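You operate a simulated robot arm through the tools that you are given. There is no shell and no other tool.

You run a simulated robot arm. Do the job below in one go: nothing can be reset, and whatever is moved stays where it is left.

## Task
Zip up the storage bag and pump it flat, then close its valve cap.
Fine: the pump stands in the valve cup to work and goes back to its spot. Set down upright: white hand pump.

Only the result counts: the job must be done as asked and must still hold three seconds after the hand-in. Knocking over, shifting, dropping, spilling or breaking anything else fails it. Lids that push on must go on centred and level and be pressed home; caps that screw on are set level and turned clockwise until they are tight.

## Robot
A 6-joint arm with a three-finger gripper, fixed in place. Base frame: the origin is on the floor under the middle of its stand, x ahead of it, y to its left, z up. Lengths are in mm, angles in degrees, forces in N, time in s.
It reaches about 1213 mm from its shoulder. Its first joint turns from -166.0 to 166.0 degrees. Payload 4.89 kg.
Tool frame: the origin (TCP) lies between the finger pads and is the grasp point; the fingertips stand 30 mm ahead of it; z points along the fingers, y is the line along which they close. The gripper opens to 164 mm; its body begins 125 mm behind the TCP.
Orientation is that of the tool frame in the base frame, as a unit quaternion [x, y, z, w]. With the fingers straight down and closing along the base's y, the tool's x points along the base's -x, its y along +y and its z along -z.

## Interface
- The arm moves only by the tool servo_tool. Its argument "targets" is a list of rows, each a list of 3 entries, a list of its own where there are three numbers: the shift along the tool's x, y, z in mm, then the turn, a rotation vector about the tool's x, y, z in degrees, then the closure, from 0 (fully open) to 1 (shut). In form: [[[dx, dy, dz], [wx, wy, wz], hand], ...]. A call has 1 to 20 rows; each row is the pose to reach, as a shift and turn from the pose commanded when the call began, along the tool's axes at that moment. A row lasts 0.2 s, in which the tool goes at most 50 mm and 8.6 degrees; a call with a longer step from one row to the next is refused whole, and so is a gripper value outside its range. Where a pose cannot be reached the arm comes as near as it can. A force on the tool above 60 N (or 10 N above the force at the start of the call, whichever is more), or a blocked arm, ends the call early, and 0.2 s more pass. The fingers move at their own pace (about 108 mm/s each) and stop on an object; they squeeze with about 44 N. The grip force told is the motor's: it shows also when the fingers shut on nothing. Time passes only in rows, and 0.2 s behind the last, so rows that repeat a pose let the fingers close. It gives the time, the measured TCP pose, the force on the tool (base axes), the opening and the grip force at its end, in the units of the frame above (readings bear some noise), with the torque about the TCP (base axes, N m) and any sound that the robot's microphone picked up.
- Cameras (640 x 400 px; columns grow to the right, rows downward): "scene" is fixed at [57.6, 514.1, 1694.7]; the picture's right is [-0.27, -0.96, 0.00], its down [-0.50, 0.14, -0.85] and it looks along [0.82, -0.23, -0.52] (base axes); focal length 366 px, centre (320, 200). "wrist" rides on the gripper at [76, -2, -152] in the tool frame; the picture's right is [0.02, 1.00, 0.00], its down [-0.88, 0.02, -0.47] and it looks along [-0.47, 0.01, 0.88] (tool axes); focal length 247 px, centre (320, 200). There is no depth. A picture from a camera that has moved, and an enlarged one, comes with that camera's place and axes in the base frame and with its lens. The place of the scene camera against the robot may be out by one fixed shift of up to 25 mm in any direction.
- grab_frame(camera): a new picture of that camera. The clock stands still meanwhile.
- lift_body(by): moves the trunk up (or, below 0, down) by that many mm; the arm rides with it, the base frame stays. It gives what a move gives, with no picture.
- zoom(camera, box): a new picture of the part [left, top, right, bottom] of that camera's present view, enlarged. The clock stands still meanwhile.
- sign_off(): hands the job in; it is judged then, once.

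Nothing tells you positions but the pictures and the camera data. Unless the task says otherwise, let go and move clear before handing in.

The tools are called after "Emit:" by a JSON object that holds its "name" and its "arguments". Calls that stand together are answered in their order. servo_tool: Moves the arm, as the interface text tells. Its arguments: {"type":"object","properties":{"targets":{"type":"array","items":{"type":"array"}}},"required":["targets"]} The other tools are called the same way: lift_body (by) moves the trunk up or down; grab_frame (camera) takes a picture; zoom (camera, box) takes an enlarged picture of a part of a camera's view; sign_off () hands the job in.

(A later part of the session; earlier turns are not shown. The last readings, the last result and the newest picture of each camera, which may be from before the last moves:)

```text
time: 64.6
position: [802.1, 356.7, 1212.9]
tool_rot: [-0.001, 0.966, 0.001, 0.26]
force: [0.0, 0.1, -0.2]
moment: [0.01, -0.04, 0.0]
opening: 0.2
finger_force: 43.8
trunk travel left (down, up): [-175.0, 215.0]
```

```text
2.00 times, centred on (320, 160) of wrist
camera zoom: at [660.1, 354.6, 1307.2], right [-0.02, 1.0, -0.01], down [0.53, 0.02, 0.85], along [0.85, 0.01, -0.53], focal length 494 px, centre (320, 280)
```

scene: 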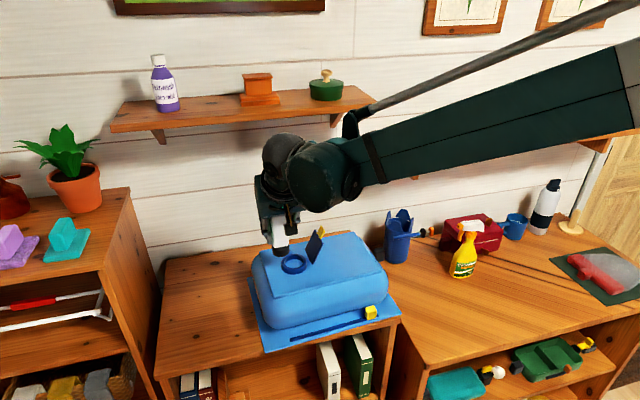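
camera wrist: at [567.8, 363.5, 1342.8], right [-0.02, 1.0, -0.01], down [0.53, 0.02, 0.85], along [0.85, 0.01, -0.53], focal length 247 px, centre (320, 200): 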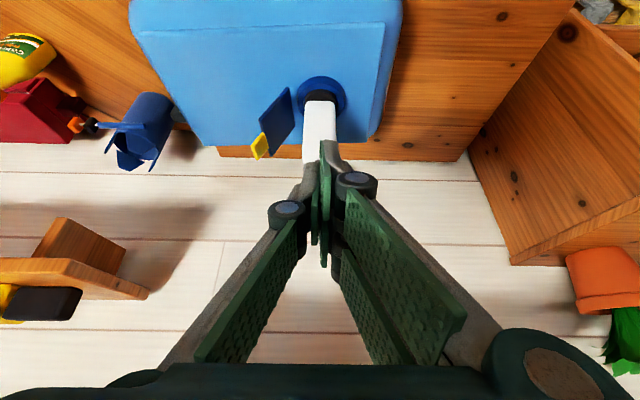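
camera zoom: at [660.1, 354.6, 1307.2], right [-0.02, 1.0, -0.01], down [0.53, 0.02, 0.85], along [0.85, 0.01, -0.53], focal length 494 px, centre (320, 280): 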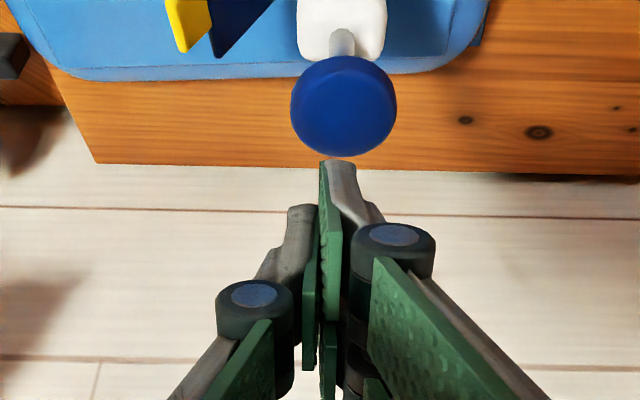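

Third stroke done. Fourth stroke, with the same travel from the new start height.

Emit:
{"name": "servo_tool", "arguments": {"targets": [[[5, 0, 8.7], [0, 0, 0], 1], [[10, 0, 17.3], [0, 0, 0], 1], [[14, 0, 24.2], [0, 0, 0], 1], [[18, 0, 31.2], [0, 0, 0], 1], [[21, 0, 36.4], [0, 0, 0], 1], [[24, 0, 41.6], [0, 0, 0], 1], [[27, 0, 46.8], [0, 0, 0], 1], [[30, 0, 52], [0, 0, 0], 1], [[33, 0, 57.2], [0, 0, 0], 1], [[36, 0, 62.4], [0, 0, 0], 1], [[37, 0, 64.1], [0, 0, 0], 1], [[37, 0, 64.1], [0, 0, 0], 1]]}}

Emit:
{"name": "zoom", "arguments": {"camera": "scene", "box": [230, 180, 370, 300]}}

Emit:
{"name": "servo_tool", "arguments": {"targets": [[[-6, 0, -10.4], [0, 0, 0], 1], [[-12, 0, -20.8], [0, 0, 0], 1], [[-18, 0, -31.2], [0, 0, 0], 1], [[-24, 0, -41.6], [0, 0, 0], 1], [[-28, 0, -48.5], [0, 0, 0], 1], [[-28, 0, -48.5], [0, 0, 0], 1]]}}

Emit:
{"name": "zoom", "arguments": {"camera": "scene", "box": [230, 180, 370, 300]}}

Emit:
{"name": "zoom", "arguments": {"camera": "wrist", "box": [240, 60, 400, 260]}}

```text
time: 67.2
position: [802.5, 356.4, 1140.1]
tool_rot: [0.0, 0.966, 0.0, 0.258]
force: [-1.4, -1.5, 6.4]
moment: [-0.04, 0.12, 0.03]
opening: 0.1
finger_force: 43.7
trunk travel left (down, up): [-175.0, 215.0]
```

```text
3.33 times, centred on (300, 240) of scene
camera zoom: at [57.6, 514.1, 1694.7], right [-0.27, -0.96, 0.0], down [-0.5, 0.14, -0.85], along [0.82, -0.23, -0.52], focal length 1219 px, centre (387, 67)
```

zoom: 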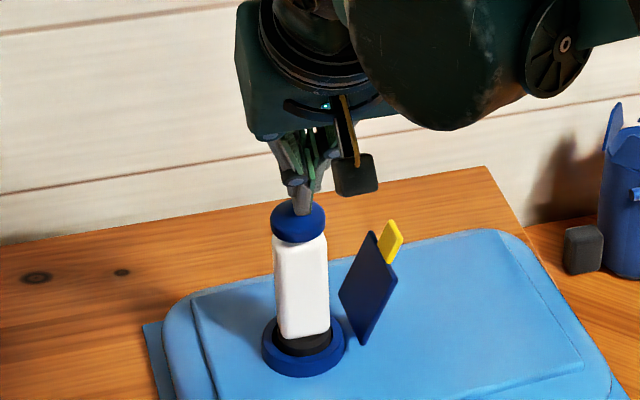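

```text
time: 68.6
position: [803.4, 357.4, 1196.7]
tool_rot: [0.0, 0.966, 0.0, 0.259]
force: [0.3, -0.5, -0.7]
moment: [0.03, -0.02, 0.03]
opening: 0.0
finger_force: 44.2
trunk travel left (down, up): [-175.0, 215.0]
```

```text
3.33 times, centred on (300, 240) of scene
camera zoom: at [57.6, 514.1, 1694.7], right [-0.27, -0.96, 0.0], down [-0.5, 0.14, -0.85], along [0.82, -0.23, -0.52], focal length 1219 px, centre (387, 67)
```

zoom: 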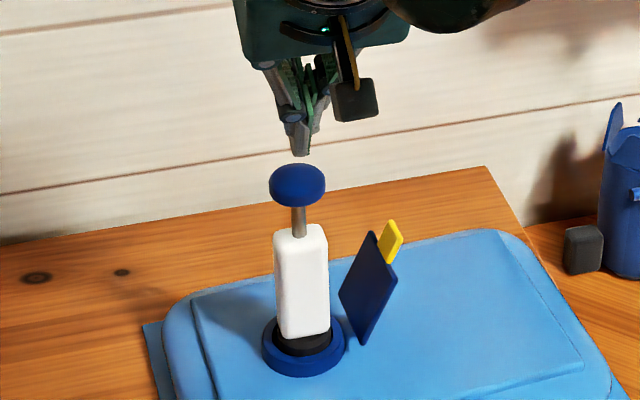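

```text
2.00 times, centred on (320, 160) of wrist
camera zoom: at [660.1, 354.7, 1289.9], right [-0.02, 1.0, -0.01], down [0.53, 0.02, 0.85], along [0.85, 0.01, -0.53], focal length 494 px, centre (320, 280)
```

zoom: 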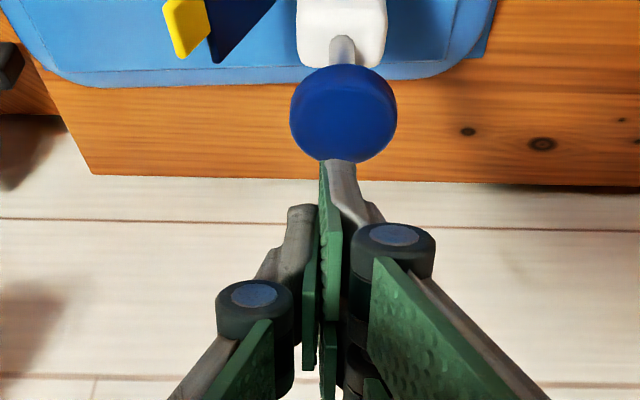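

Fourth stroke done; the bag is about half flat. Fifth stroke.

Emit:
{"name": "servo_tool", "arguments": {"targets": [[[5, 0, 8.7], [0, 0, 0], 1], [[10, 0, 17.3], [0, 0, 0], 1], [[14, 0, 24.2], [0, 0, 0], 1], [[18, 0, 31.2], [0, 0, 0], 1], [[21, 0, 36.4], [0, 0, 0], 1], [[24, 0, 41.6], [0, 0, 0], 1], [[27, 0, 46.8], [0, 0, 0], 1], [[30, 0, 52], [0, 0, 0], 1], [[33, 0, 57.2], [0, 0, 0], 1], [[36, 0, 62.4], [0, 0, 0], 1], [[37, 0, 64.1], [0, 0, 0], 1], [[37, 0, 64.1], [0, 0, 0], 1]]}}

Emit:
{"name": "zoom", "arguments": {"camera": "scene", "box": [230, 180, 370, 300]}}

Emit:
{"name": "servo_tool", "arguments": {"targets": [[[-6, 0, -10.4], [0, 0, 0], 1], [[-12, 0, -20.8], [0, 0, 0], 1], [[-18, 0, -31.2], [0, 0, 0], 1], [[-24, 0, -41.6], [0, 0, 0], 1], [[-28, 0, -48.5], [0, 0, 0], 1], [[-28, 0, -48.5], [0, 0, 0], 1]]}}

Emit:
{"name": "zoom", "arguments": {"camera": "scene", "box": [230, 180, 370, 300]}}

Emit:
{"name": "zoom", "arguments": {"camera": "wrist", "box": [240, 60, 400, 260]}}

```text
time: 70.6
position: [801.3, 357.0, 1138.4]
tool_rot: [-0.001, 0.965, 0.0, 0.263]
force: [-7.2, 0.9, 95.6]
moment: [0.18, 1.81, -0.13]
opening: 0.0
finger_force: 43.9
trunk travel left (down, up): [-175.0, 215.0]
stopped in row 10: the force on the tool passed its limit at 67 N (the readings are from after the stop); the commanded pose is now the measured one
```

```text
3.33 times, centred on (300, 240) of scene
camera zoom: at [57.6, 514.1, 1694.7], right [-0.27, -0.96, 0.0], down [-0.5, 0.14, -0.85], along [0.82, -0.23, -0.52], focal length 1219 px, centre (387, 67)
```

zoom: 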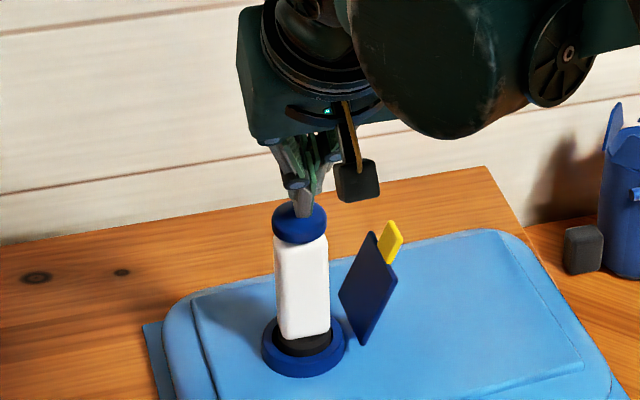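

```text
time: 72.0
position: [803.1, 356.4, 1189.0]
tool_rot: [-0.001, 0.966, 0.001, 0.26]
force: [-0.7, 0.4, -0.1]
moment: [0.02, -0.02, 0.03]
opening: 0.1
finger_force: 43.8
trunk travel left (down, up): [-175.0, 215.0]
```

```text
3.33 times, centred on (300, 240) of scene
camera zoom: at [57.6, 514.1, 1694.7], right [-0.27, -0.96, 0.0], down [-0.5, 0.14, -0.85], along [0.82, -0.23, -0.52], focal length 1219 px, centre (387, 67)
```

zoom: 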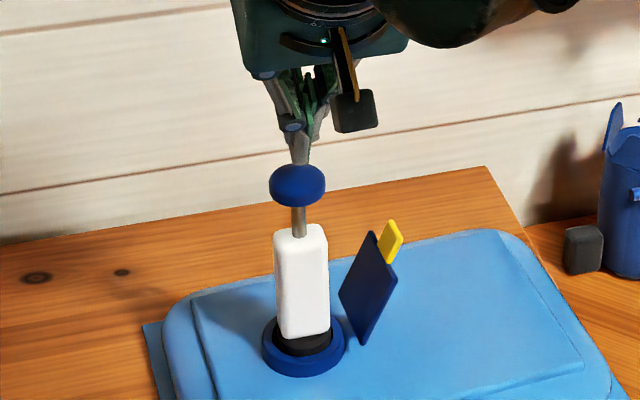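

```text
2.00 times, centred on (320, 160) of wrist
camera zoom: at [660.1, 355.0, 1282.1], right [-0.02, 1.0, -0.01], down [0.52, 0.02, 0.85], along [0.85, 0.01, -0.52], focal length 494 px, centre (320, 280)
```

zoom: 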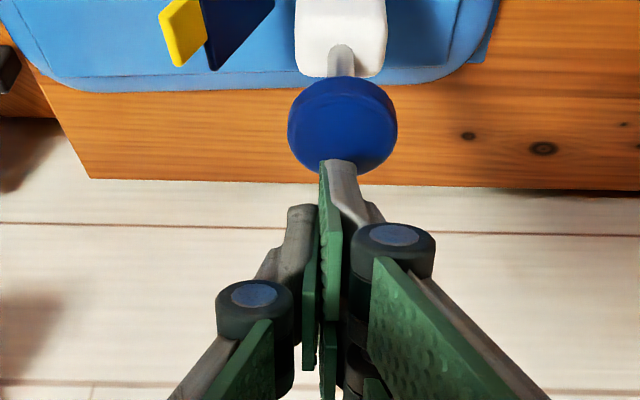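

The fifth stroke bottomed out hard without any further sinking. I'll look at how flat the bag is now.

Emit:
{"name": "zoom", "arguments": {"camera": "scene", "box": [220, 200, 420, 360]}}

Emit:
{"name": "grab_frame", "arguments": {"camera": "wrist"}}

```text
2.50 times, centred on (320, 280) of scene
camera zoom: at [57.6, 514.1, 1694.7], right [-0.27, -0.96, 0.0], down [-0.5, 0.14, -0.85], along [0.82, -0.23, -0.52], focal length 914 px, centre (320, 0)
```

zoom: 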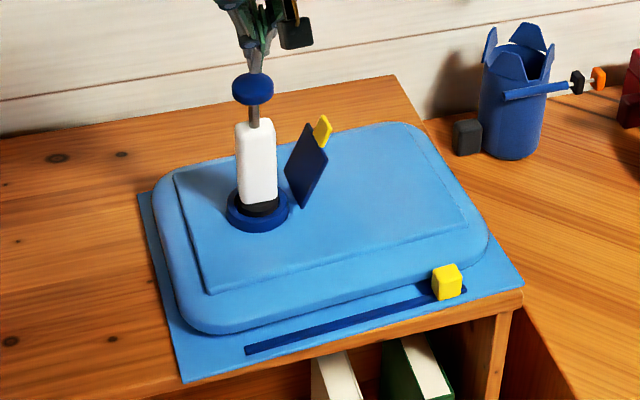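

```text
taken
camera wrist: at [660.1, 355.0, 1282.1], right [-0.02, 1.0, -0.01], down [0.52, 0.02, 0.85], along [0.85, 0.01, -0.52], focal length 247 px, centre (320, 200)
```

wrist: 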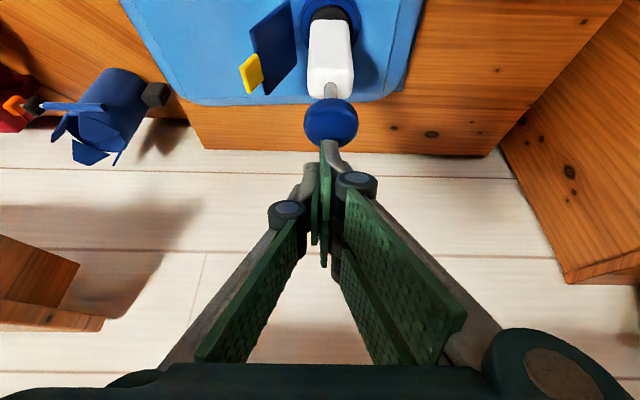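

The bag now looks like a thin slab. I'll do one more careful stroke to check that nothing more comes out.

Emit:
{"name": "servo_tool", "arguments": {"targets": [[[5, 0, 8.7], [0, 0, 0], 1], [[8, 0, 13.9], [0, 0, 0], 1], [[11, 0, 19.1], [0, 0, 0], 1], [[14, 0, 24.2], [0, 0, 0], 1], [[17, 0, 29.4], [0, 0, 0], 1], [[20, 0, 34.6], [0, 0, 0], 1], [[22, 0, 38.1], [0, 0, 0], 1], [[23.5, 0, 40.7], [0, 0, 0], 1], [[23.5, 0, 40.7], [0, 0, 0], 1]]}}

Emit:
{"name": "zoom", "arguments": {"camera": "scene", "box": [230, 180, 370, 300]}}

```text
time: 74.0
position: [802.7, 357.9, 1141.4]
tool_rot: [-0.001, 0.966, 0.0, 0.259]
force: [-0.9, -1.2, 6.3]
moment: [-0.05, 0.12, -0.02]
opening: 0.0
finger_force: 43.9
trunk travel left (down, up): [-175.0, 215.0]
```

```text
3.33 times, centred on (300, 240) of scene
camera zoom: at [57.6, 514.1, 1694.7], right [-0.27, -0.96, 0.0], down [-0.5, 0.14, -0.85], along [0.82, -0.23, -0.52], focal length 1219 px, centre (387, 67)
```

zoom: 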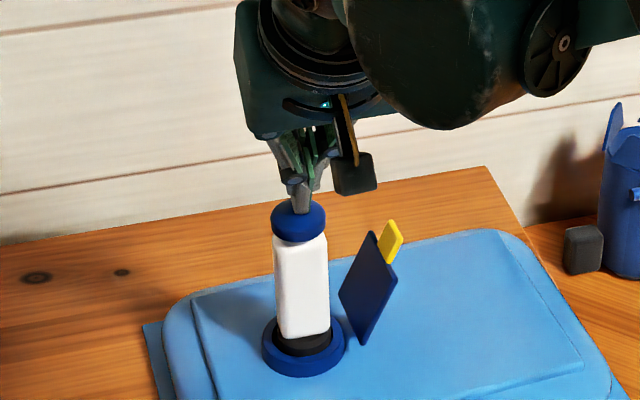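

The bag stays put, so it is pumped flat after a total sink of about 70 mm. I'll lift clear, move back, and get ready to regrasp the pump.

Emit:
{"name": "servo_tool", "arguments": {"targets": [[[-10, 0, -17.3], [0, 0, 0], 1], [[-20, 0, -34.6], [0, 0, 0], 1], [[-30, 0, -52], [0, 0, 0], 1], [[0, 2.4, -62.5], [0, 0, 0], 1], [[30, 4.7, -73], [0, 0, 0], 0.63], [[60.6, 7.1, -83.5], [0, 0, 0], 0.63], [[60.6, 7.1, -83.5], [0, 0, 0], 0.63], [[60.6, 7.1, -83.5], [0, 0, 0], 0.63]]}}

Emit:
{"name": "grab_frame", "arguments": {"camera": "wrist"}}

Emit:
{"name": "zoom", "arguments": {"camera": "scene", "box": [220, 200, 420, 360]}}

```text
time: 75.8
position: [708.0, 362.4, 1182.8]
tool_rot: [0.0, 0.966, 0.0, 0.26]
force: [-1.0, 0.3, -0.3]
moment: [0.02, -0.06, -0.01]
opening: 60.6
finger_force: 0.1
trunk travel left (down, up): [-175.0, 215.0]
```

```text
taken
camera wrist: at [565.5, 360.8, 1276.0], right [-0.02, 1.0, -0.01], down [0.52, 0.02, 0.85], along [0.85, 0.01, -0.52], focal length 247 px, centre (320, 200)
```

wrist: 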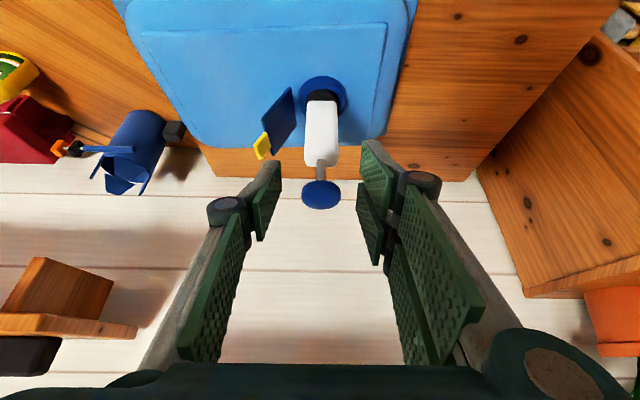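

```text
2.50 times, centred on (320, 280) of scene
camera zoom: at [57.6, 514.1, 1694.7], right [-0.27, -0.96, 0.0], down [-0.5, 0.14, -0.85], along [0.82, -0.23, -0.52], focal length 914 px, centre (320, 0)
```

zoom: 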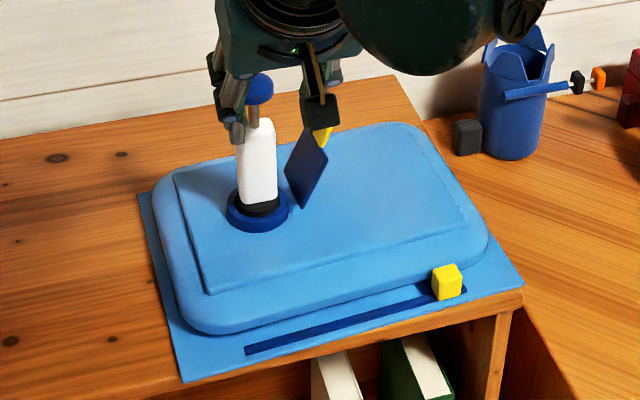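

The pump is centred between the fingers. I'll advance along the tool axis most of the way and check.

Emit:
{"name": "servo_tool", "arguments": {"targets": [[[0, 1, 25], [0, 0, 0], 0.63], [[0, 1, 50], [0, 0, 0], 0.63], [[0, 1, 75], [0, 0, 0], 0.63], [[0, 1, 100], [0, 0, 0], 0.63], [[0, 1, 120], [0, 0, 0], 0.63], [[0, 1, 120], [0, 0, 0], 0.63]]}}

Emit:
{"name": "grab_frame", "arguments": {"camera": "wrist"}}

```text
time: 77.2
position: [769.3, 364.2, 1080.0]
tool_rot: [-0.001, 0.966, 0.0, 0.259]
force: [0.5, 0.1, 0.0]
moment: [0.0, 0.02, 0.03]
opening: 60.5
finger_force: 0.1
trunk travel left (down, up): [-175.0, 215.0]
```

```text
taken
camera wrist: at [626.5, 362.6, 1173.1], right [-0.02, 1.0, -0.01], down [0.52, 0.02, 0.85], along [0.85, 0.01, -0.52], focal length 247 px, centre (320, 200)
```

wrist: 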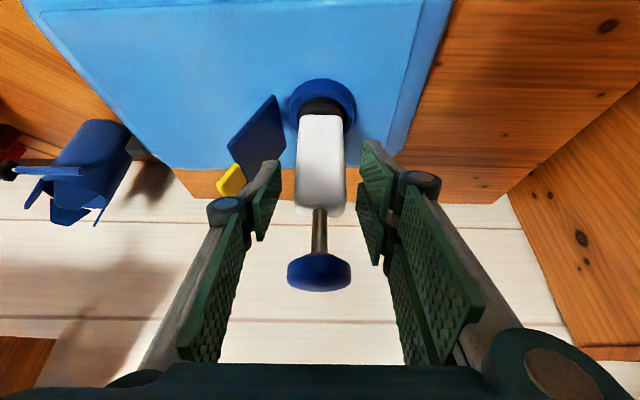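

Good alignment. Last 50 mm to the grasp height.

Emit:
{"name": "servo_tool", "arguments": {"targets": [[[0, 0, 20], [0, 0, 0], 0.63], [[0, 0, 40], [0, 0, 0], 0.63], [[0, 0, 50], [0, 0, 0], 0.63], [[0, 0, 50], [0, 0, 0], 0.63]]}}

Emit:
{"name": "grab_frame", "arguments": {"camera": "wrist"}}

Emit:
{"name": "zoom", "arguments": {"camera": "scene", "box": [230, 200, 370, 320]}}

```text
time: 78.2
position: [794.6, 364.3, 1036.4]
tool_rot: [0.0, 0.966, 0.0, 0.26]
force: [-0.5, 0.9, -0.5]
moment: [0.0, 0.01, 0.01]
opening: 60.8
finger_force: 0.1
trunk travel left (down, up): [-175.0, 215.0]
```

```text
taken
camera wrist: at [652.1, 362.5, 1129.4], right [-0.02, 1.0, -0.01], down [0.52, 0.02, 0.85], along [0.85, 0.01, -0.52], focal length 247 px, centre (320, 200)
```

wrist: 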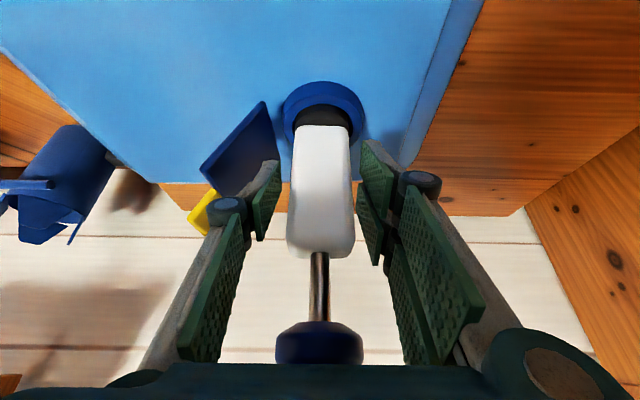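

```text
3.33 times, centred on (300, 260) of scene
camera zoom: at [57.6, 514.1, 1694.7], right [-0.27, -0.96, 0.0], down [-0.5, 0.14, -0.85], along [0.82, -0.23, -0.52], focal length 1219 px, centre (387, 0)
```

zoom: 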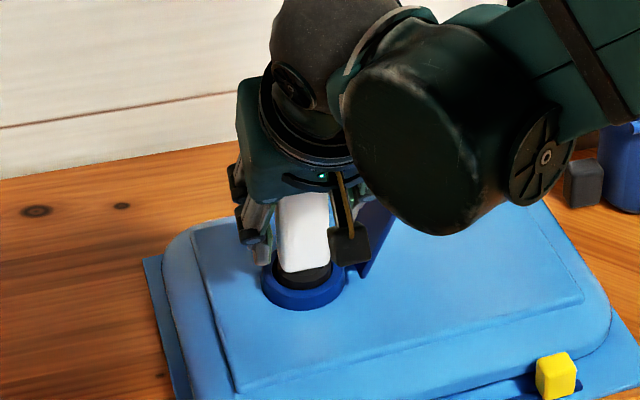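

The view matches the first grasp. I'll close on the body.

Emit:
{"name": "servo_tool", "arguments": {"targets": [[[0, 0.5, 0], [0, 0, 0], 0.68], [[0, 0.5, 0], [0, 0, 0], 0.72], [[0, 0.5, 0], [0, 0, 0], 0.76], [[0, 0.5, 0], [0, 0, 0], 0.85], [[0, 0.5, 0], [0, 0, 0], 0.85]]}}

Emit:
{"name": "grab_frame", "arguments": {"camera": "wrist"}}

```text
time: 79.4
position: [793.8, 364.1, 1038.0]
tool_rot: [-0.001, 0.966, 0.0, 0.26]
force: [0.7, -0.1, 0.3]
moment: [0.09, -0.04, -0.04]
opening: 41.5
finger_force: 43.9
trunk travel left (down, up): [-175.0, 215.0]
```

```text
taken
camera wrist: at [652.2, 363.1, 1129.7], right [-0.02, 1.0, -0.01], down [0.52, 0.02, 0.85], along [0.85, 0.01, -0.52], focal length 247 px, centre (320, 200)
```

wrist: 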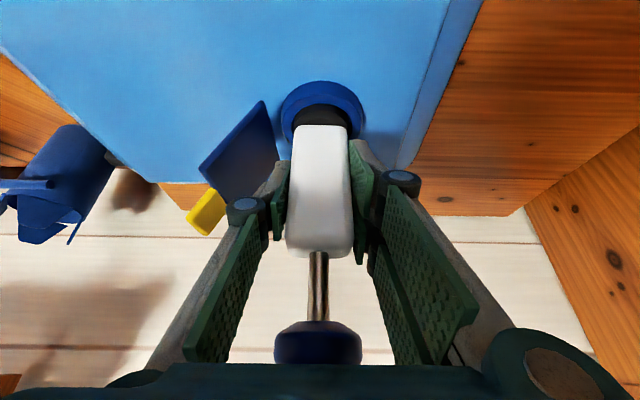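

The pump is gripped again in the same place in the hand. I'll lift it straight out of the cup.

Emit:
{"name": "servo_tool", "arguments": {"targets": [[[-2.5, 0, -4.3], [0, 0, 0], 0.85], [[-6, 0, -10.4], [0, 0, 0], 0.85], [[-10, 0, -17.3], [0, 0, 0], 0.85], [[-17, 0, -29.4], [0, 0, 0], 0.85], [[-26, 0, -45], [0, 0, 0], 0.85], [[-35, 0, -60.6], [0, 0, 0], 0.85], [[-35, 0, -60.6], [0, 0, 0], 0.85]]}}

Emit:
{"name": "grab_frame", "arguments": {"camera": "wrist"}}

Emit:
{"name": "zoom", "arguments": {"camera": "scene", "box": [220, 200, 420, 360]}}

```text
time: 81.0
position: [793.8, 365.0, 1105.2]
tool_rot: [-0.002, 0.966, 0.001, 0.26]
force: [-0.7, 0.1, -2.9]
moment: [0.01, 0.0, -0.01]
opening: 41.4
finger_force: 43.9
trunk travel left (down, up): [-175.0, 215.0]
```

```text
taken
camera wrist: at [651.3, 363.7, 1199.7], right [-0.02, 1.0, -0.01], down [0.52, 0.02, 0.85], along [0.85, 0.01, -0.52], focal length 247 px, centre (320, 200)
```

wrist: 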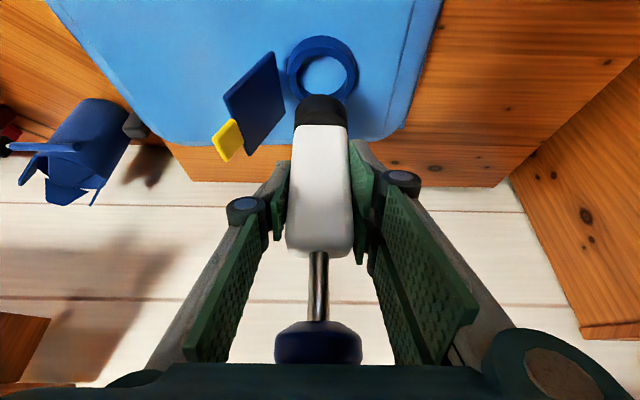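

```text
2.50 times, centred on (320, 280) of scene
camera zoom: at [57.6, 514.1, 1694.7], right [-0.27, -0.96, 0.0], down [-0.5, 0.14, -0.85], along [0.82, -0.23, -0.52], focal length 914 px, centre (320, 0)
```

zoom: 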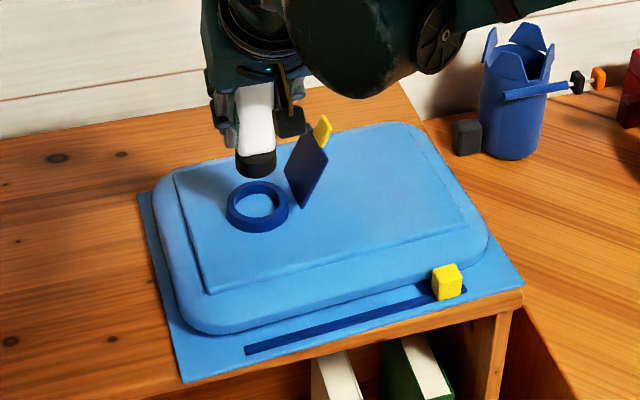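

The pump is out of the cup and sits in the hand as before. I'll carry it back over its original spot.

Emit:
{"name": "servo_tool", "arguments": {"targets": [[[6.3, 29, -3.6], [0, 0, 0], 0.85], [[12.5, 58, -7.2], [0, 0, 0], 0.85], [[18.8, 87, -10.9], [0, 0, 0], 0.85], [[25, 116, -14.5], [0, 0, 0], 0.85], [[31.3, 145, -18.1], [0, 0, 0], 0.85], [[37.6, 174, -21.7], [0, 0, 0], 0.85], [[43.8, 203, -25.3], [0, 0, 0], 0.85], [[50.1, 232, -29], [0, 0, 0], 0.85], [[56.3, 261, -32.6], [0, 0, 0], 0.85], [[62.6, 289.5, -36.2], [0, 0, 0], 0.85], [[62.6, 289.5, -36.2], [0, 0, 0], 0.85]]}}

Emit:
{"name": "grab_frame", "arguments": {"camera": "wrist"}}

Emit:
{"name": "zoom", "arguments": {"camera": "scene", "box": [130, 240, 270, 370]}}

```text
time: 83.4
position: [720.6, 654.6, 1106.3]
tool_rot: [0.0, 0.966, 0.0, 0.26]
force: [-0.2, 0.4, -3.6]
moment: [-0.05, 0.01, -0.05]
opening: 41.2
finger_force: 43.4
trunk travel left (down, up): [-175.0, 215.0]
```

```text
taken
camera wrist: at [578.7, 652.7, 1199.6], right [-0.02, 1.0, -0.01], down [0.52, 0.02, 0.85], along [0.85, 0.01, -0.52], focal length 247 px, centre (320, 200)
```

wrist: 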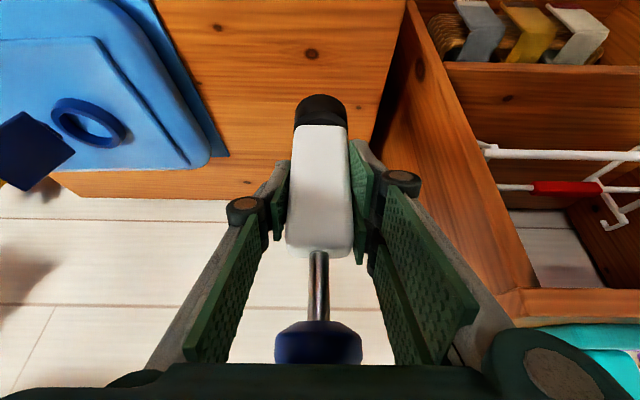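

```text
3.08 times, centred on (200, 305) of scene
camera zoom: at [57.6, 514.1, 1694.7], right [-0.27, -0.96, 0.0], down [-0.5, 0.14, -0.85], along [0.82, -0.23, -0.52], focal length 1125 px, centre (689, -123)
```

zoom: 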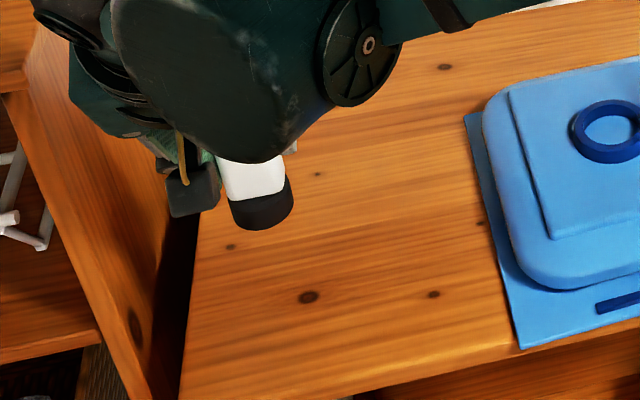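

It is over its spot. I'll lower it to about 8 mm above the table, then go in small steps to contact.

Emit:
{"name": "servo_tool", "arguments": {"targets": [[[10, 0, 17.3], [0, 0, 0], 0.85], [[20, 0, 34.6], [0, 0, 0], 0.85], [[30, 0, 52], [0, 0, 0], 0.85], [[40, 0, 69.3], [0, 0, 0], 0.85], [[50, 0, 86.6], [0, 0, 0], 0.85], [[58.2, 0, 100.7], [0, 0, 0], 0.85], [[58.2, 0, 100.7], [0, 0, 0], 0.85]]}}

Emit:
{"name": "servo_tool", "arguments": {"targets": [[[0.7, 0, 1.3], [0, 0, 0], 0.85], [[1.5, 0, 2.6], [0, 0, 0], 0.85], [[2.2, 0, 3.9], [0, 0, 0], 0.85], [[3, 0, 5.2], [0, 0, 0], 0.85]]}}

Emit:
{"name": "grab_frame", "arguments": {"camera": "wrist"}}

Emit:
{"name": "zoom", "arguments": {"camera": "scene", "box": [130, 240, 270, 370]}}

```text
time: 85.0
position: [721.1, 655.1, 988.9]
tool_rot: [-0.001, 0.966, 0.001, 0.26]
force: [-0.1, -0.5, -3.0]
moment: [0.0, 0.02, -0.01]
opening: 41.2
finger_force: 43.8
trunk travel left (down, up): [-175.0, 215.0]
```

```text
time: 86.0
position: [722.2, 655.8, 984.2]
tool_rot: [-0.001, 0.966, 0.001, 0.259]
force: [-0.9, 0.3, -2.9]
moment: [-0.01, -0.02, 0.01]
opening: 41.1
finger_force: 43.7
trunk travel left (down, up): [-175.0, 215.0]
```

```text
taken
camera wrist: at [580.2, 653.0, 1076.9], right [-0.02, 1.0, -0.01], down [0.52, 0.02, 0.85], along [0.85, 0.01, -0.52], focal length 247 px, centre (320, 200)
```

wrist: 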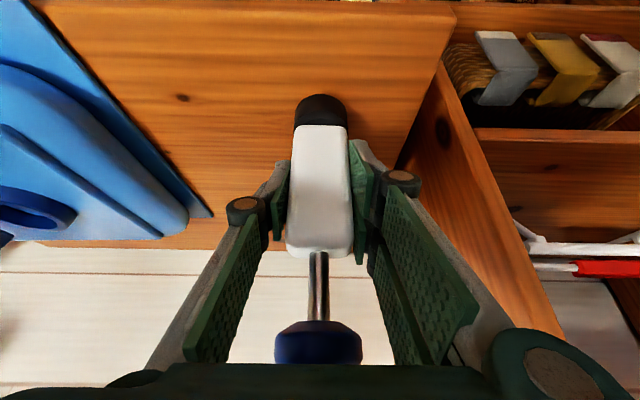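

```text
3.08 times, centred on (200, 305) of scene
camera zoom: at [57.6, 514.1, 1694.7], right [-0.27, -0.96, 0.0], down [-0.5, 0.14, -0.85], along [0.82, -0.23, -0.52], focal length 1125 px, centre (689, -123)
```

zoom: 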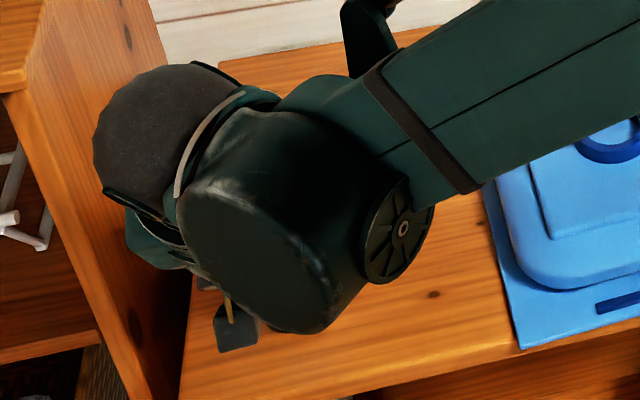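

Not touching yet at z 984. I'll go on in sub-millimetre steps.

Emit:
{"name": "servo_tool", "arguments": {"targets": [[[0.4, 0, 0.7], [0, 0, 0], 0.85], [[0.8, 0, 1.4], [0, 0, 0], 0.85], [[0.8, 0, 1.4], [0, 0, 0], 0.85]]}}

Emit:
{"name": "servo_tool", "arguments": {"targets": [[[0.4, 0, 0.7], [0, 0, 0], 0.85], [[0.8, 0, 1.4], [0, 0, 0], 0.85], [[0.8, 0, 1.4], [0, 0, 0], 0.85]]}}

```text
time: 86.8
position: [722.5, 655.0, 981.8]
tool_rot: [-0.001, 0.966, 0.001, 0.26]
force: [0.5, 0.3, -1.3]
moment: [0.04, -0.01, 0.0]
opening: 41.6
finger_force: 43.8
trunk travel left (down, up): [-175.0, 215.0]
```

```text
time: 87.6
position: [722.1, 655.1, 981.3]
tool_rot: [-0.001, 0.965, 0.001, 0.26]
force: [10.5, 8.0, 29.8]
moment: [0.45, -0.48, -0.06]
opening: 41.7
finger_force: 44.1
trunk travel left (down, up): [-175.0, 215.0]
```

Contact at the same height as when I picked it up. I'll relieve the load, then open.

Emit:
{"name": "servo_tool", "arguments": {"targets": [[[-0.4, 0, -0.7], [0, 0, 0], 0.85], [[-0.7, 0, -1.2], [0, 0, 0], 0.85], [[-0.7, 0, -1.2], [0, 0, 0], 0.85]]}}

Emit:
{"name": "servo_tool", "arguments": {"targets": [[[0, 0, 0], [0, 0, 0], 0.74], [[0, 0, 0], [0, 0, 0], 0.7], [[0, 0, 0], [0, 0, 0], 0.64], [[0, 0, 0], [0, 0, 0], 0.56], [[0, 0, 0], [0, 0, 0], 0.52], [[0, 0, 0], [0, 0, 0], 0.52]]}}

Emit:
{"name": "grab_frame", "arguments": {"camera": "wrist"}}

```text
time: 88.4
position: [720.6, 655.0, 981.5]
tool_rot: [-0.001, 0.966, 0.0, 0.259]
force: [0.2, 1.8, 7.0]
moment: [0.19, -0.08, 0.0]
opening: 41.4
finger_force: 43.5
trunk travel left (down, up): [-175.0, 215.0]
```

```text
time: 89.8
position: [722.6, 654.4, 982.5]
tool_rot: [-0.001, 0.966, 0.0, 0.26]
force: [0.9, 0.5, 0.1]
moment: [-0.01, 0.0, 0.0]
opening: 78.7
finger_force: 0.0
trunk travel left (down, up): [-175.0, 215.0]
```

```text
taken
camera wrist: at [579.7, 652.7, 1074.9], right [-0.02, 1.0, -0.01], down [0.52, 0.02, 0.85], along [0.85, 0.01, -0.52], focal length 247 px, centre (320, 200)
```

wrist: 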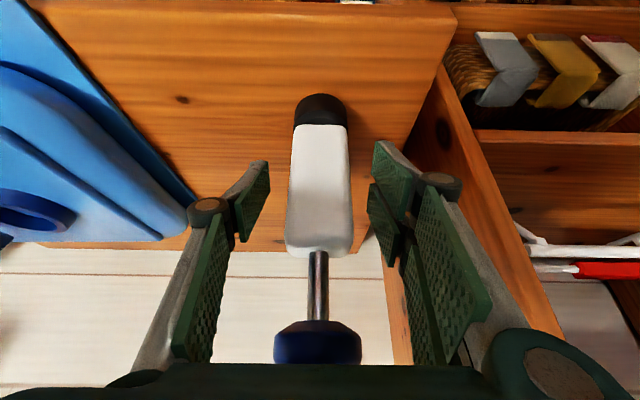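

The pump stands upright on its original spot. I'll withdraw back along the tool axis and then look at the valve cap.

Emit:
{"name": "servo_tool", "arguments": {"targets": [[[0, 0, -15], [0, 0, 0], 0.52], [[0, 0, -35], [0, 0, 0], 0.52], [[0, 0, -60], [0, 0, 0], 0.52], [[0, 0, -90], [0, 0, 0], 0.52], [[0, 0, -120], [0, 0, 0], 0.52], [[0, 0, -150], [0, 0, 0], 0.52], [[0, 0, -180], [0, 0, 0], 0.52], [[0, 0, -180], [0, 0, 0], 0.52]]}}

Emit:
{"name": "grab_frame", "arguments": {"camera": "wrist"}}

Emit:
{"name": "grab_frame", "arguments": {"camera": "scene"}}

```text
time: 91.6
position: [630.6, 654.6, 1138.0]
tool_rot: [-0.001, 0.966, 0.0, 0.26]
force: [-0.1, 0.0, -0.2]
moment: [0.03, -0.04, 0.01]
opening: 78.8
finger_force: 0.0
trunk travel left (down, up): [-175.0, 215.0]
```

```text
taken
camera wrist: at [489.0, 651.5, 1230.5], right [-0.02, 1.0, -0.01], down [0.52, 0.02, 0.85], along [0.85, 0.01, -0.52], focal length 247 px, centre (320, 200)
```

wrist: 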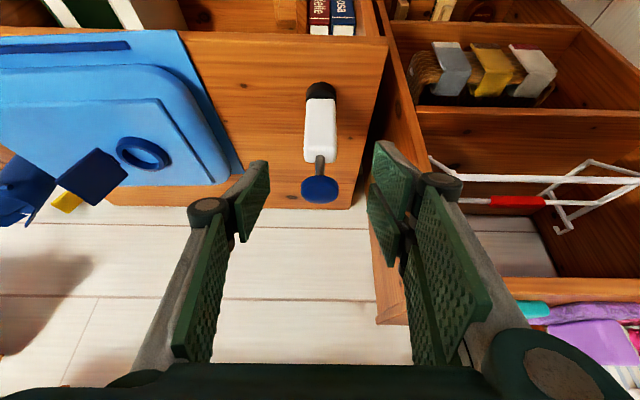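

```text
taken
```

scene: 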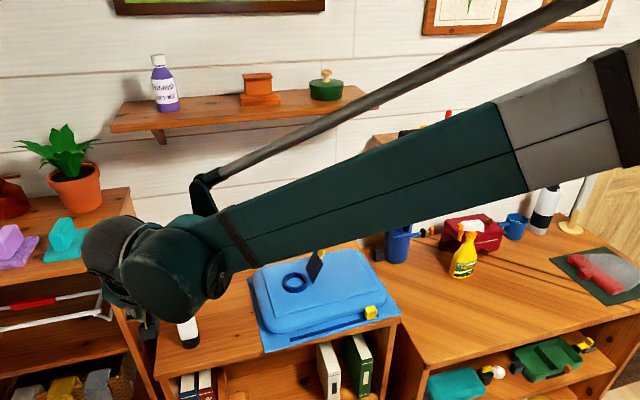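

The pump is back in place. Now I'll move over to the valve and turn the hand vertical for a good look at the cap.

Emit:
{"name": "servo_tool", "arguments": {"targets": [[[-7.4, -40, 2.7], [0, 0, 0], 0.6], [[-14.8, -80, 5.5], [0, 0, 0], 0.8], [[-22.2, -120, 8.2], [0, 0, 0], 1], [[-29.6, -160, 10.9], [0, 0, 0], 1], [[-37, -200, 13.7], [0, 0, 0], 1], [[-44.4, -240, 16.4], [0, 0, 0], 1], [[-51.8, -280, 19.1], [0, 0, 0], 1], [[-59.2, -320, 21.9], [0, 0, 0], 1], [[-66.6, -365, 24.6], [0, 0, 0], 1], [[-66.6, -365, 24.6], [0, 7.5, 0], 1], [[-66.6, -365, 24.6], [0, 15, 0], 1], [[-66.6, -365, 24.6], [0, 22.5, 0], 1], [[-66.6, -365, 24.6], [0, 30, 0], 1], [[-66.6, -365, 24.6], [0, 30, 0], 1]]}}

Emit:
{"name": "grab_frame", "arguments": {"camera": "wrist"}}

Emit:
{"name": "zoom", "arguments": {"camera": "scene", "box": [220, 200, 420, 360]}}

```text
time: 94.6
position: [703.0, 290.3, 1149.4]
tool_rot: [-0.002, 1.0, 0.0, 0.0]
force: [0.6, 0.5, 0.5]
moment: [0.01, 0.11, 0.01]
opening: 0.1
finger_force: 43.8
trunk travel left (down, up): [-175.0, 215.0]
```

```text
taken
camera wrist: at [626.0, 288.2, 1301.6], right [-0.02, 1.0, 0.0], down [0.88, 0.02, 0.47], along [0.47, 0.01, -0.88], focal length 247 px, centre (320, 200)
```

wrist: 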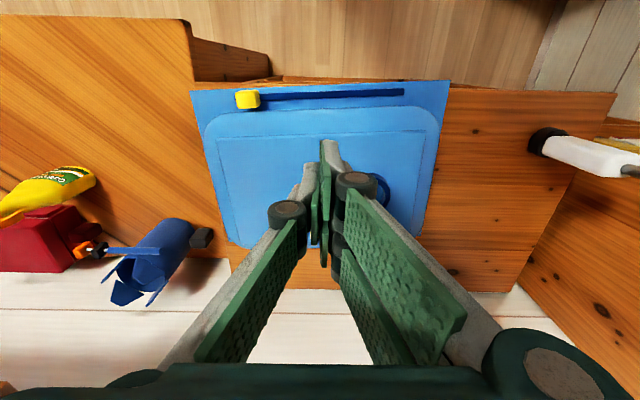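

```text
2.50 times, centred on (320, 280) of scene
camera zoom: at [57.6, 514.1, 1694.7], right [-0.27, -0.96, 0.0], down [-0.5, 0.14, -0.85], along [0.82, -0.23, -0.52], focal length 914 px, centre (320, 0)
```

zoom: 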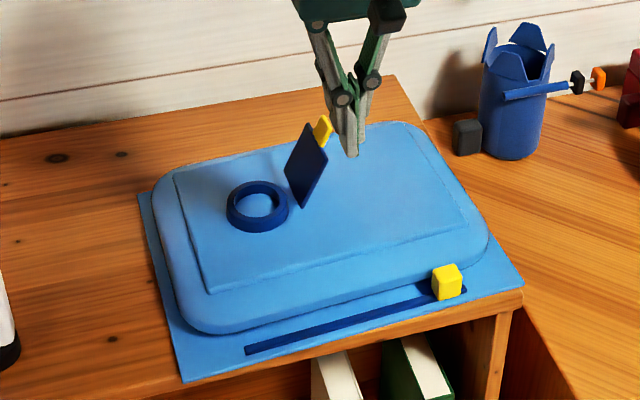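

The fingers hide the cap in the wrist view. I'll shift toward -y and lower so the cap appears beside the fingers.

Emit:
{"name": "servo_tool", "arguments": {"targets": [[[-19, -30, 15], [0, 0, 0], 1], [[-38, -60, 33], [0, 0, 0], 1], [[-57, -88, 50], [0, 0, 0], 1], [[-57, -88, 50], [0, 0, 0], 1]]}}

Emit:
{"name": "grab_frame", "arguments": {"camera": "wrist"}}

Emit:
{"name": "zoom", "arguments": {"camera": "wrist", "box": [340, 120, 500, 220]}}

Emit:
{"name": "zoom", "arguments": {"camera": "scene", "box": [270, 220, 370, 300]}}

```text
time: 95.6
position: [761.5, 202.4, 1102.6]
tool_rot: [0.0, 1.0, 0.0, 0.001]
force: [-0.2, -0.9, -0.9]
moment: [0.04, 0.03, 0.03]
opening: 0.0
finger_force: 43.9
trunk travel left (down, up): [-175.0, 215.0]
```

```text
taken
camera wrist: at [684.2, 200.3, 1253.0], right [-0.02, 1.0, 0.0], down [0.88, 0.02, 0.47], along [0.47, 0.01, -0.88], focal length 247 px, centre (320, 200)
```

wrist: 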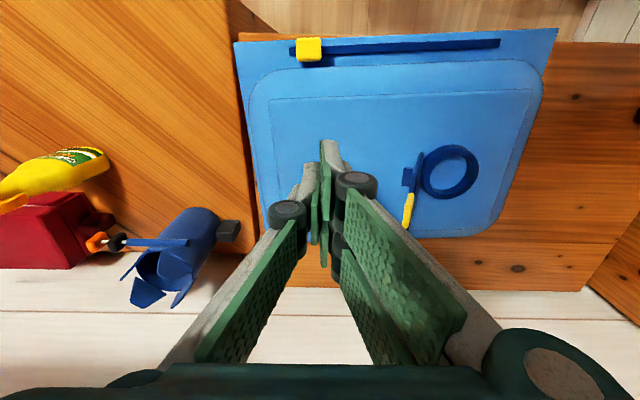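

```text
4.00 times, centred on (420, 170) of wrist
camera zoom: at [684.2, 200.3, 1253.0], right [-0.02, 1.0, 0.0], down [0.88, 0.02, 0.47], along [0.47, 0.01, -0.88], focal length 988 px, centre (-80, 320)
```

zoom: 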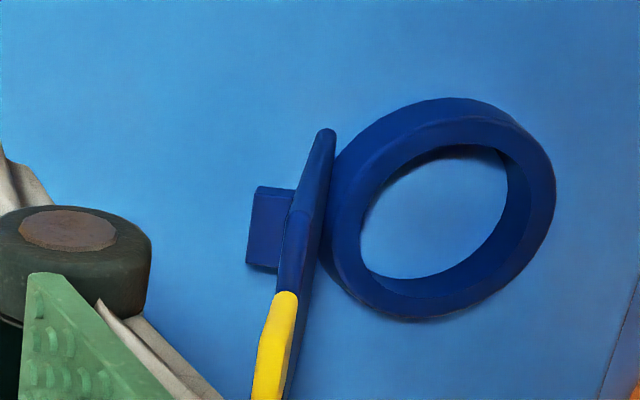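

```text
5.00 times, centred on (320, 260) of scene
camera zoom: at [57.6, 514.1, 1694.7], right [-0.27, -0.96, 0.0], down [-0.5, 0.14, -0.85], along [0.82, -0.23, -0.52], focal length 1828 px, centre (320, -100)
```

zoom: 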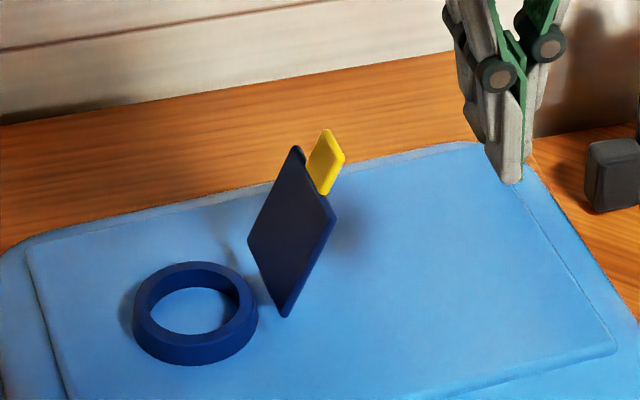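

The cap leans about 24° past vertical away from the ring, hinged near y 319, z 963. The ring is at (797, 364.5), with its top near z 969. I'll come down behind the cap on its -y side with closed fingers.

Emit:
{"name": "servo_tool", "arguments": {"targets": [[[-12, 10, 20], [0, 0, 0], 1], [[-24, 20, 44], [0, 0, 0], 1], [[-35.5, 30, 68], [0, 0, 0], 1], [[-35.5, 32.6, 87.6], [0, 0, 0], 1], [[-35.5, 32.6, 87.6], [0, 0, 0], 1]]}}

Emit:
{"name": "grab_frame", "arguments": {"camera": "wrist"}}

Emit:
{"name": "zoom", "arguments": {"camera": "scene", "box": [250, 200, 370, 300]}}

```text
time: 96.8
position: [794.0, 235.1, 1011.3]
tool_rot: [-0.001, 1.0, 0.0, 0.0]
force: [-0.3, 1.3, 0.7]
moment: [0.0, 0.06, -0.04]
opening: 0.1
finger_force: 44.0
trunk travel left (down, up): [-175.0, 215.0]
```

```text
taken
camera wrist: at [717.8, 233.1, 1163.2], right [-0.02, 1.0, 0.0], down [0.88, 0.02, 0.47], along [0.47, 0.01, -0.88], focal length 247 px, centre (320, 200)
```

wrist: 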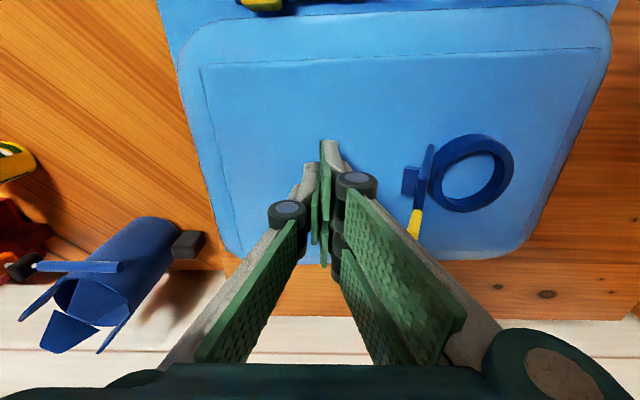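

```text
4.00 times, centred on (310, 250) of scene
camera zoom: at [57.6, 514.1, 1694.7], right [-0.27, -0.96, 0.0], down [-0.5, 0.14, -0.85], along [0.82, -0.23, -0.52], focal length 1462 px, centre (360, 0)
```

zoom: 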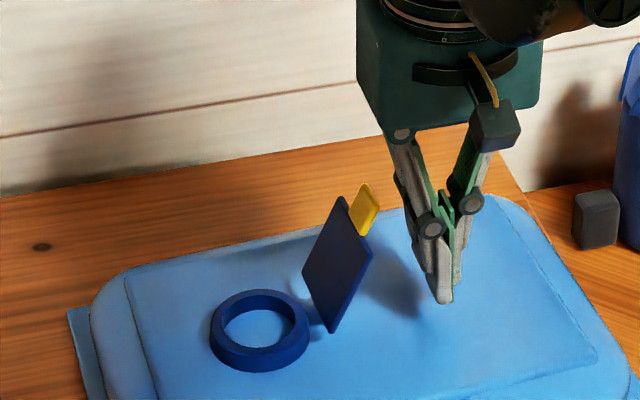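

In position behind the cap. I'll start pushing toward +y.

Emit:
{"name": "servo_tool", "arguments": {"targets": [[[0, 8, 0], [0, 0, 0], 1], [[0, 16, 0], [0, 0, 0], 1], [[0, 24, 0], [0, 0, 0], 1], [[0, 32, 0], [0, 0, 0], 1], [[0, 40, 0], [0, 0, 0], 1], [[0, 48, 0], [0, 0, 0], 1], [[0, 56, 0], [0, 0, 0], 1], [[0, 64, 0], [0, 0, 0], 1], [[0, 64, 0], [0, 0, 0], 1]]}}

Emit:
{"name": "grab_frame", "arguments": {"camera": "wrist"}}

Emit:
{"name": "zoom", "arguments": {"camera": "scene", "box": [250, 200, 370, 300]}}

```text
time: 98.8
position: [794.1, 298.3, 1012.2]
tool_rot: [0.0, 1.0, 0.0, 0.001]
force: [-0.3, -0.7, -1.0]
moment: [-0.01, -0.02, 0.0]
opening: 0.1
finger_force: 44.2
trunk travel left (down, up): [-175.0, 215.0]
```

```text
taken
camera wrist: at [717.7, 296.8, 1163.7], right [-0.02, 1.0, 0.0], down [0.88, 0.02, 0.48], along [0.47, 0.01, -0.88], focal length 247 px, centre (320, 200)
```

wrist: 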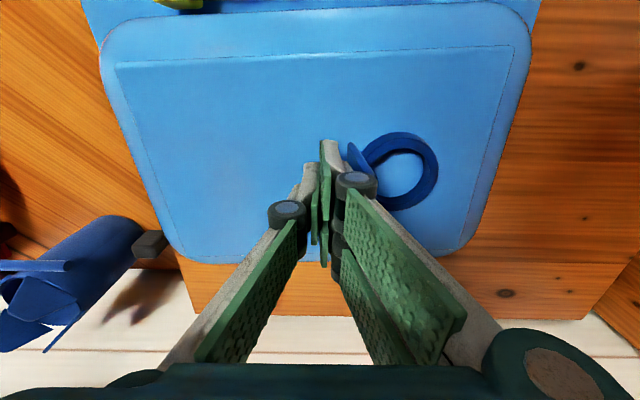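

```text
4.00 times, centred on (310, 250) of scene
camera zoom: at [57.6, 514.1, 1694.7], right [-0.27, -0.96, 0.0], down [-0.5, 0.14, -0.85], along [0.82, -0.23, -0.52], focal length 1462 px, centre (360, 0)
```

zoom: 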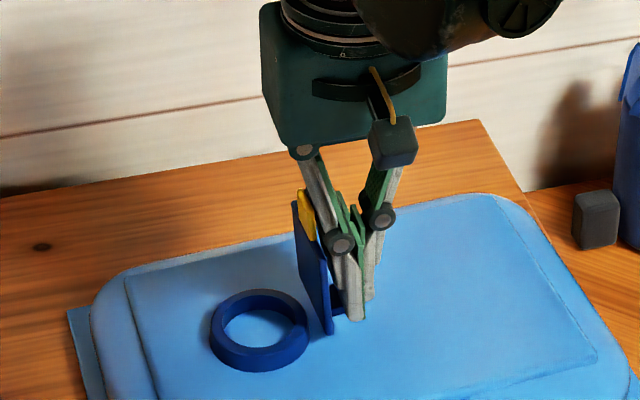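

The cap is now about vertical. I'll raise a few mm to clear the hinge block and keep pushing over the top.

Emit:
{"name": "servo_tool", "arguments": {"targets": [[[0, 0, -4], [0, 0, 0], 1], [[0, 7, -6], [0, 0, 0], 1], [[0, 14, -6], [0, 0, 0], 1], [[0, 21, -6], [0, 0, 0], 1], [[0, 28, -6], [0, 0, 0], 1], [[0, 35, -6], [0, 0, 0], 1], [[0, 42, -6], [0, 0, 0], 1], [[0, 42, -6], [0, 0, 0], 1]]}}

Emit:
{"name": "grab_frame", "arguments": {"camera": "wrist"}}

Emit:
{"name": "zoom", "arguments": {"camera": "scene", "box": [250, 200, 370, 300]}}

```text
time: 100.6
position: [795.2, 340.9, 1017.8]
tool_rot: [-0.001, 1.0, -0.001, 0.001]
force: [-0.4, -0.7, 0.0]
moment: [0.0, 0.0, 0.04]
opening: 0.0
finger_force: 43.8
trunk travel left (down, up): [-175.0, 215.0]
```

```text
taken
camera wrist: at [718.4, 338.5, 1169.7], right [-0.02, 1.0, 0.0], down [0.88, 0.02, 0.48], along [0.47, 0.01, -0.88], focal length 247 px, centre (320, 200)
```

wrist: 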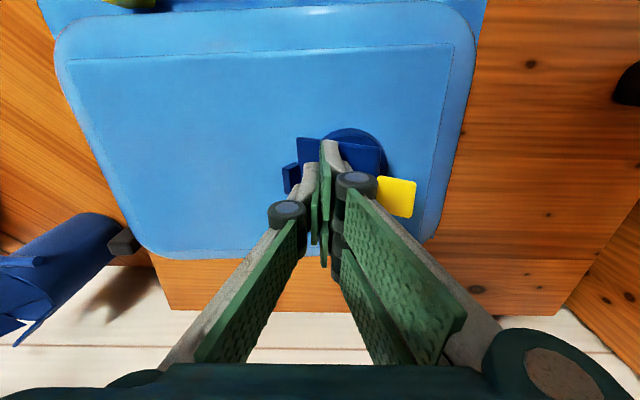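

```text
4.00 times, centred on (310, 250) of scene
camera zoom: at [57.6, 514.1, 1694.7], right [-0.27, -0.96, 0.0], down [-0.5, 0.14, -0.85], along [0.82, -0.23, -0.52], focal length 1462 px, centre (360, 0)
```

zoom: 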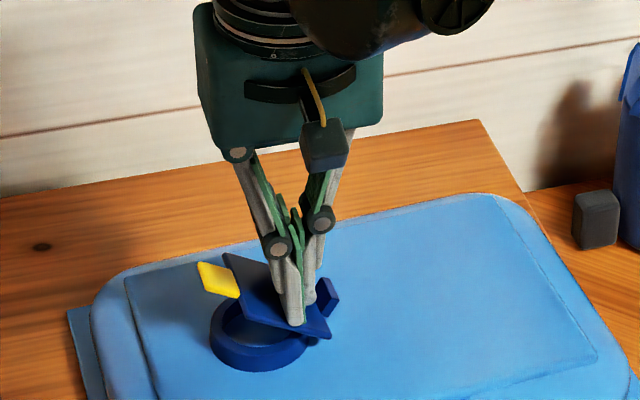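

The cap is folding over the ring, at about 35–40° now. I'll push on toward +y and then lower gently.

Emit:
{"name": "servo_tool", "arguments": {"targets": [[[0, 6, 0], [0, 0, 0], 1], [[0, 12, 0], [0, 0, 0], 1], [[0, 18, 0], [0, 0, 0], 1], [[0, 24, 0], [0, 0, 0], 1], [[0, 24, 0], [0, 0, 0], 1]]}}

Emit:
{"name": "grab_frame", "arguments": {"camera": "wrist"}}

Emit:
{"name": "zoom", "arguments": {"camera": "scene", "box": [250, 200, 370, 300]}}

```text
time: 101.8
position: [794.4, 364.6, 1018.5]
tool_rot: [-0.002, 1.0, 0.0, 0.001]
force: [0.6, 0.1, 0.2]
moment: [-0.04, 0.0, 0.0]
opening: 0.0
finger_force: 44.1
trunk travel left (down, up): [-175.0, 215.0]
```

```text
taken
camera wrist: at [718.4, 362.9, 1170.1], right [-0.02, 1.0, 0.0], down [0.88, 0.02, 0.48], along [0.47, 0.01, -0.88], focal length 247 px, centre (320, 200)
```

wrist: 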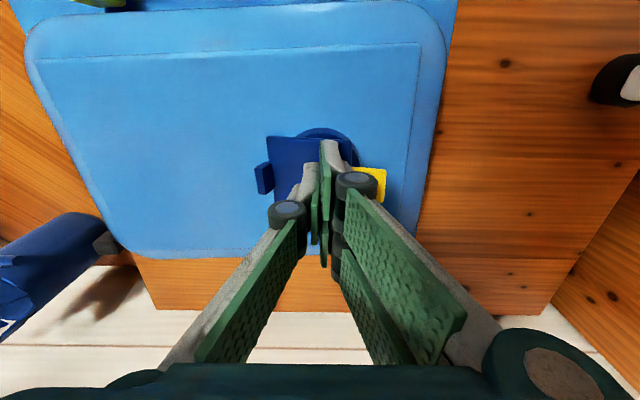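

```text
4.00 times, centred on (310, 250) of scene
camera zoom: at [57.6, 514.1, 1694.7], right [-0.27, -0.96, 0.0], down [-0.5, 0.14, -0.85], along [0.82, -0.23, -0.52], focal length 1462 px, centre (360, 0)
```

zoom: 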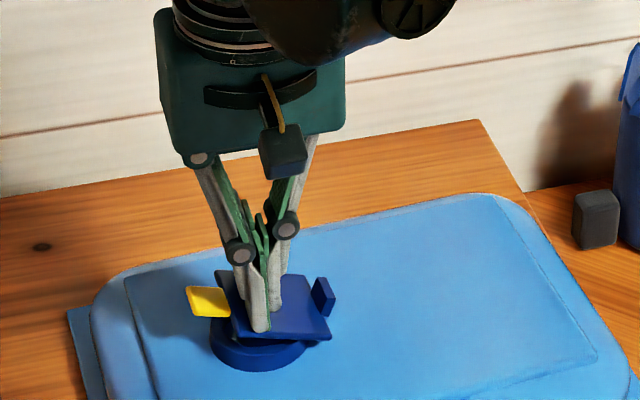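

The cap is nearly down over the ring. I'll move slightly toward its free end and press down in small steps.

Emit:
{"name": "servo_tool", "arguments": {"targets": [[[0, 4, 0], [0, 0, 0], 1], [[0, 6, 2], [0, 0, 0], 1], [[0, 6, 4], [0, 0, 0], 1], [[0, 6, 6], [0, 0, 0], 1], [[0, 6, 8], [0, 0, 0], 1], [[0, 6, 10], [0, 0, 0], 1], [[0, 6, 10], [0, 0, 0], 1]]}}

Emit:
{"name": "zoom", "arguments": {"camera": "scene", "box": [260, 240, 340, 300]}}

```text
time: 103.4
position: [795.3, 370.3, 1008.5]
tool_rot: [0.0, 1.0, -0.001, 0.001]
force: [-0.2, 0.3, 0.2]
moment: [0.0, 0.01, 0.02]
opening: 0.0
finger_force: 44.0
trunk travel left (down, up): [-175.0, 215.0]
```

```text
6.67 times, centred on (300, 270) of scene
camera zoom: at [57.6, 514.1, 1694.7], right [-0.27, -0.96, 0.0], down [-0.5, 0.14, -0.85], along [0.82, -0.23, -0.52], focal length 2438 px, centre (453, -267)
```

zoom: 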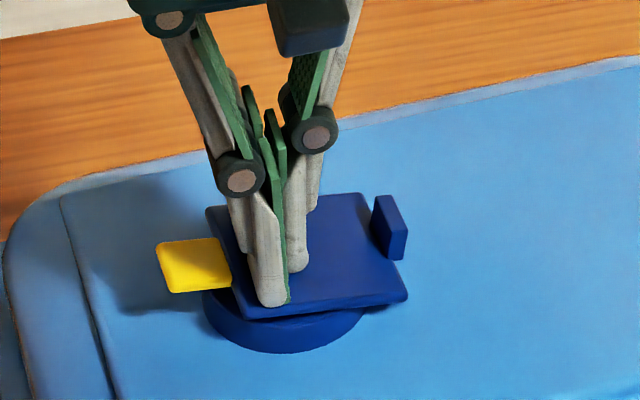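

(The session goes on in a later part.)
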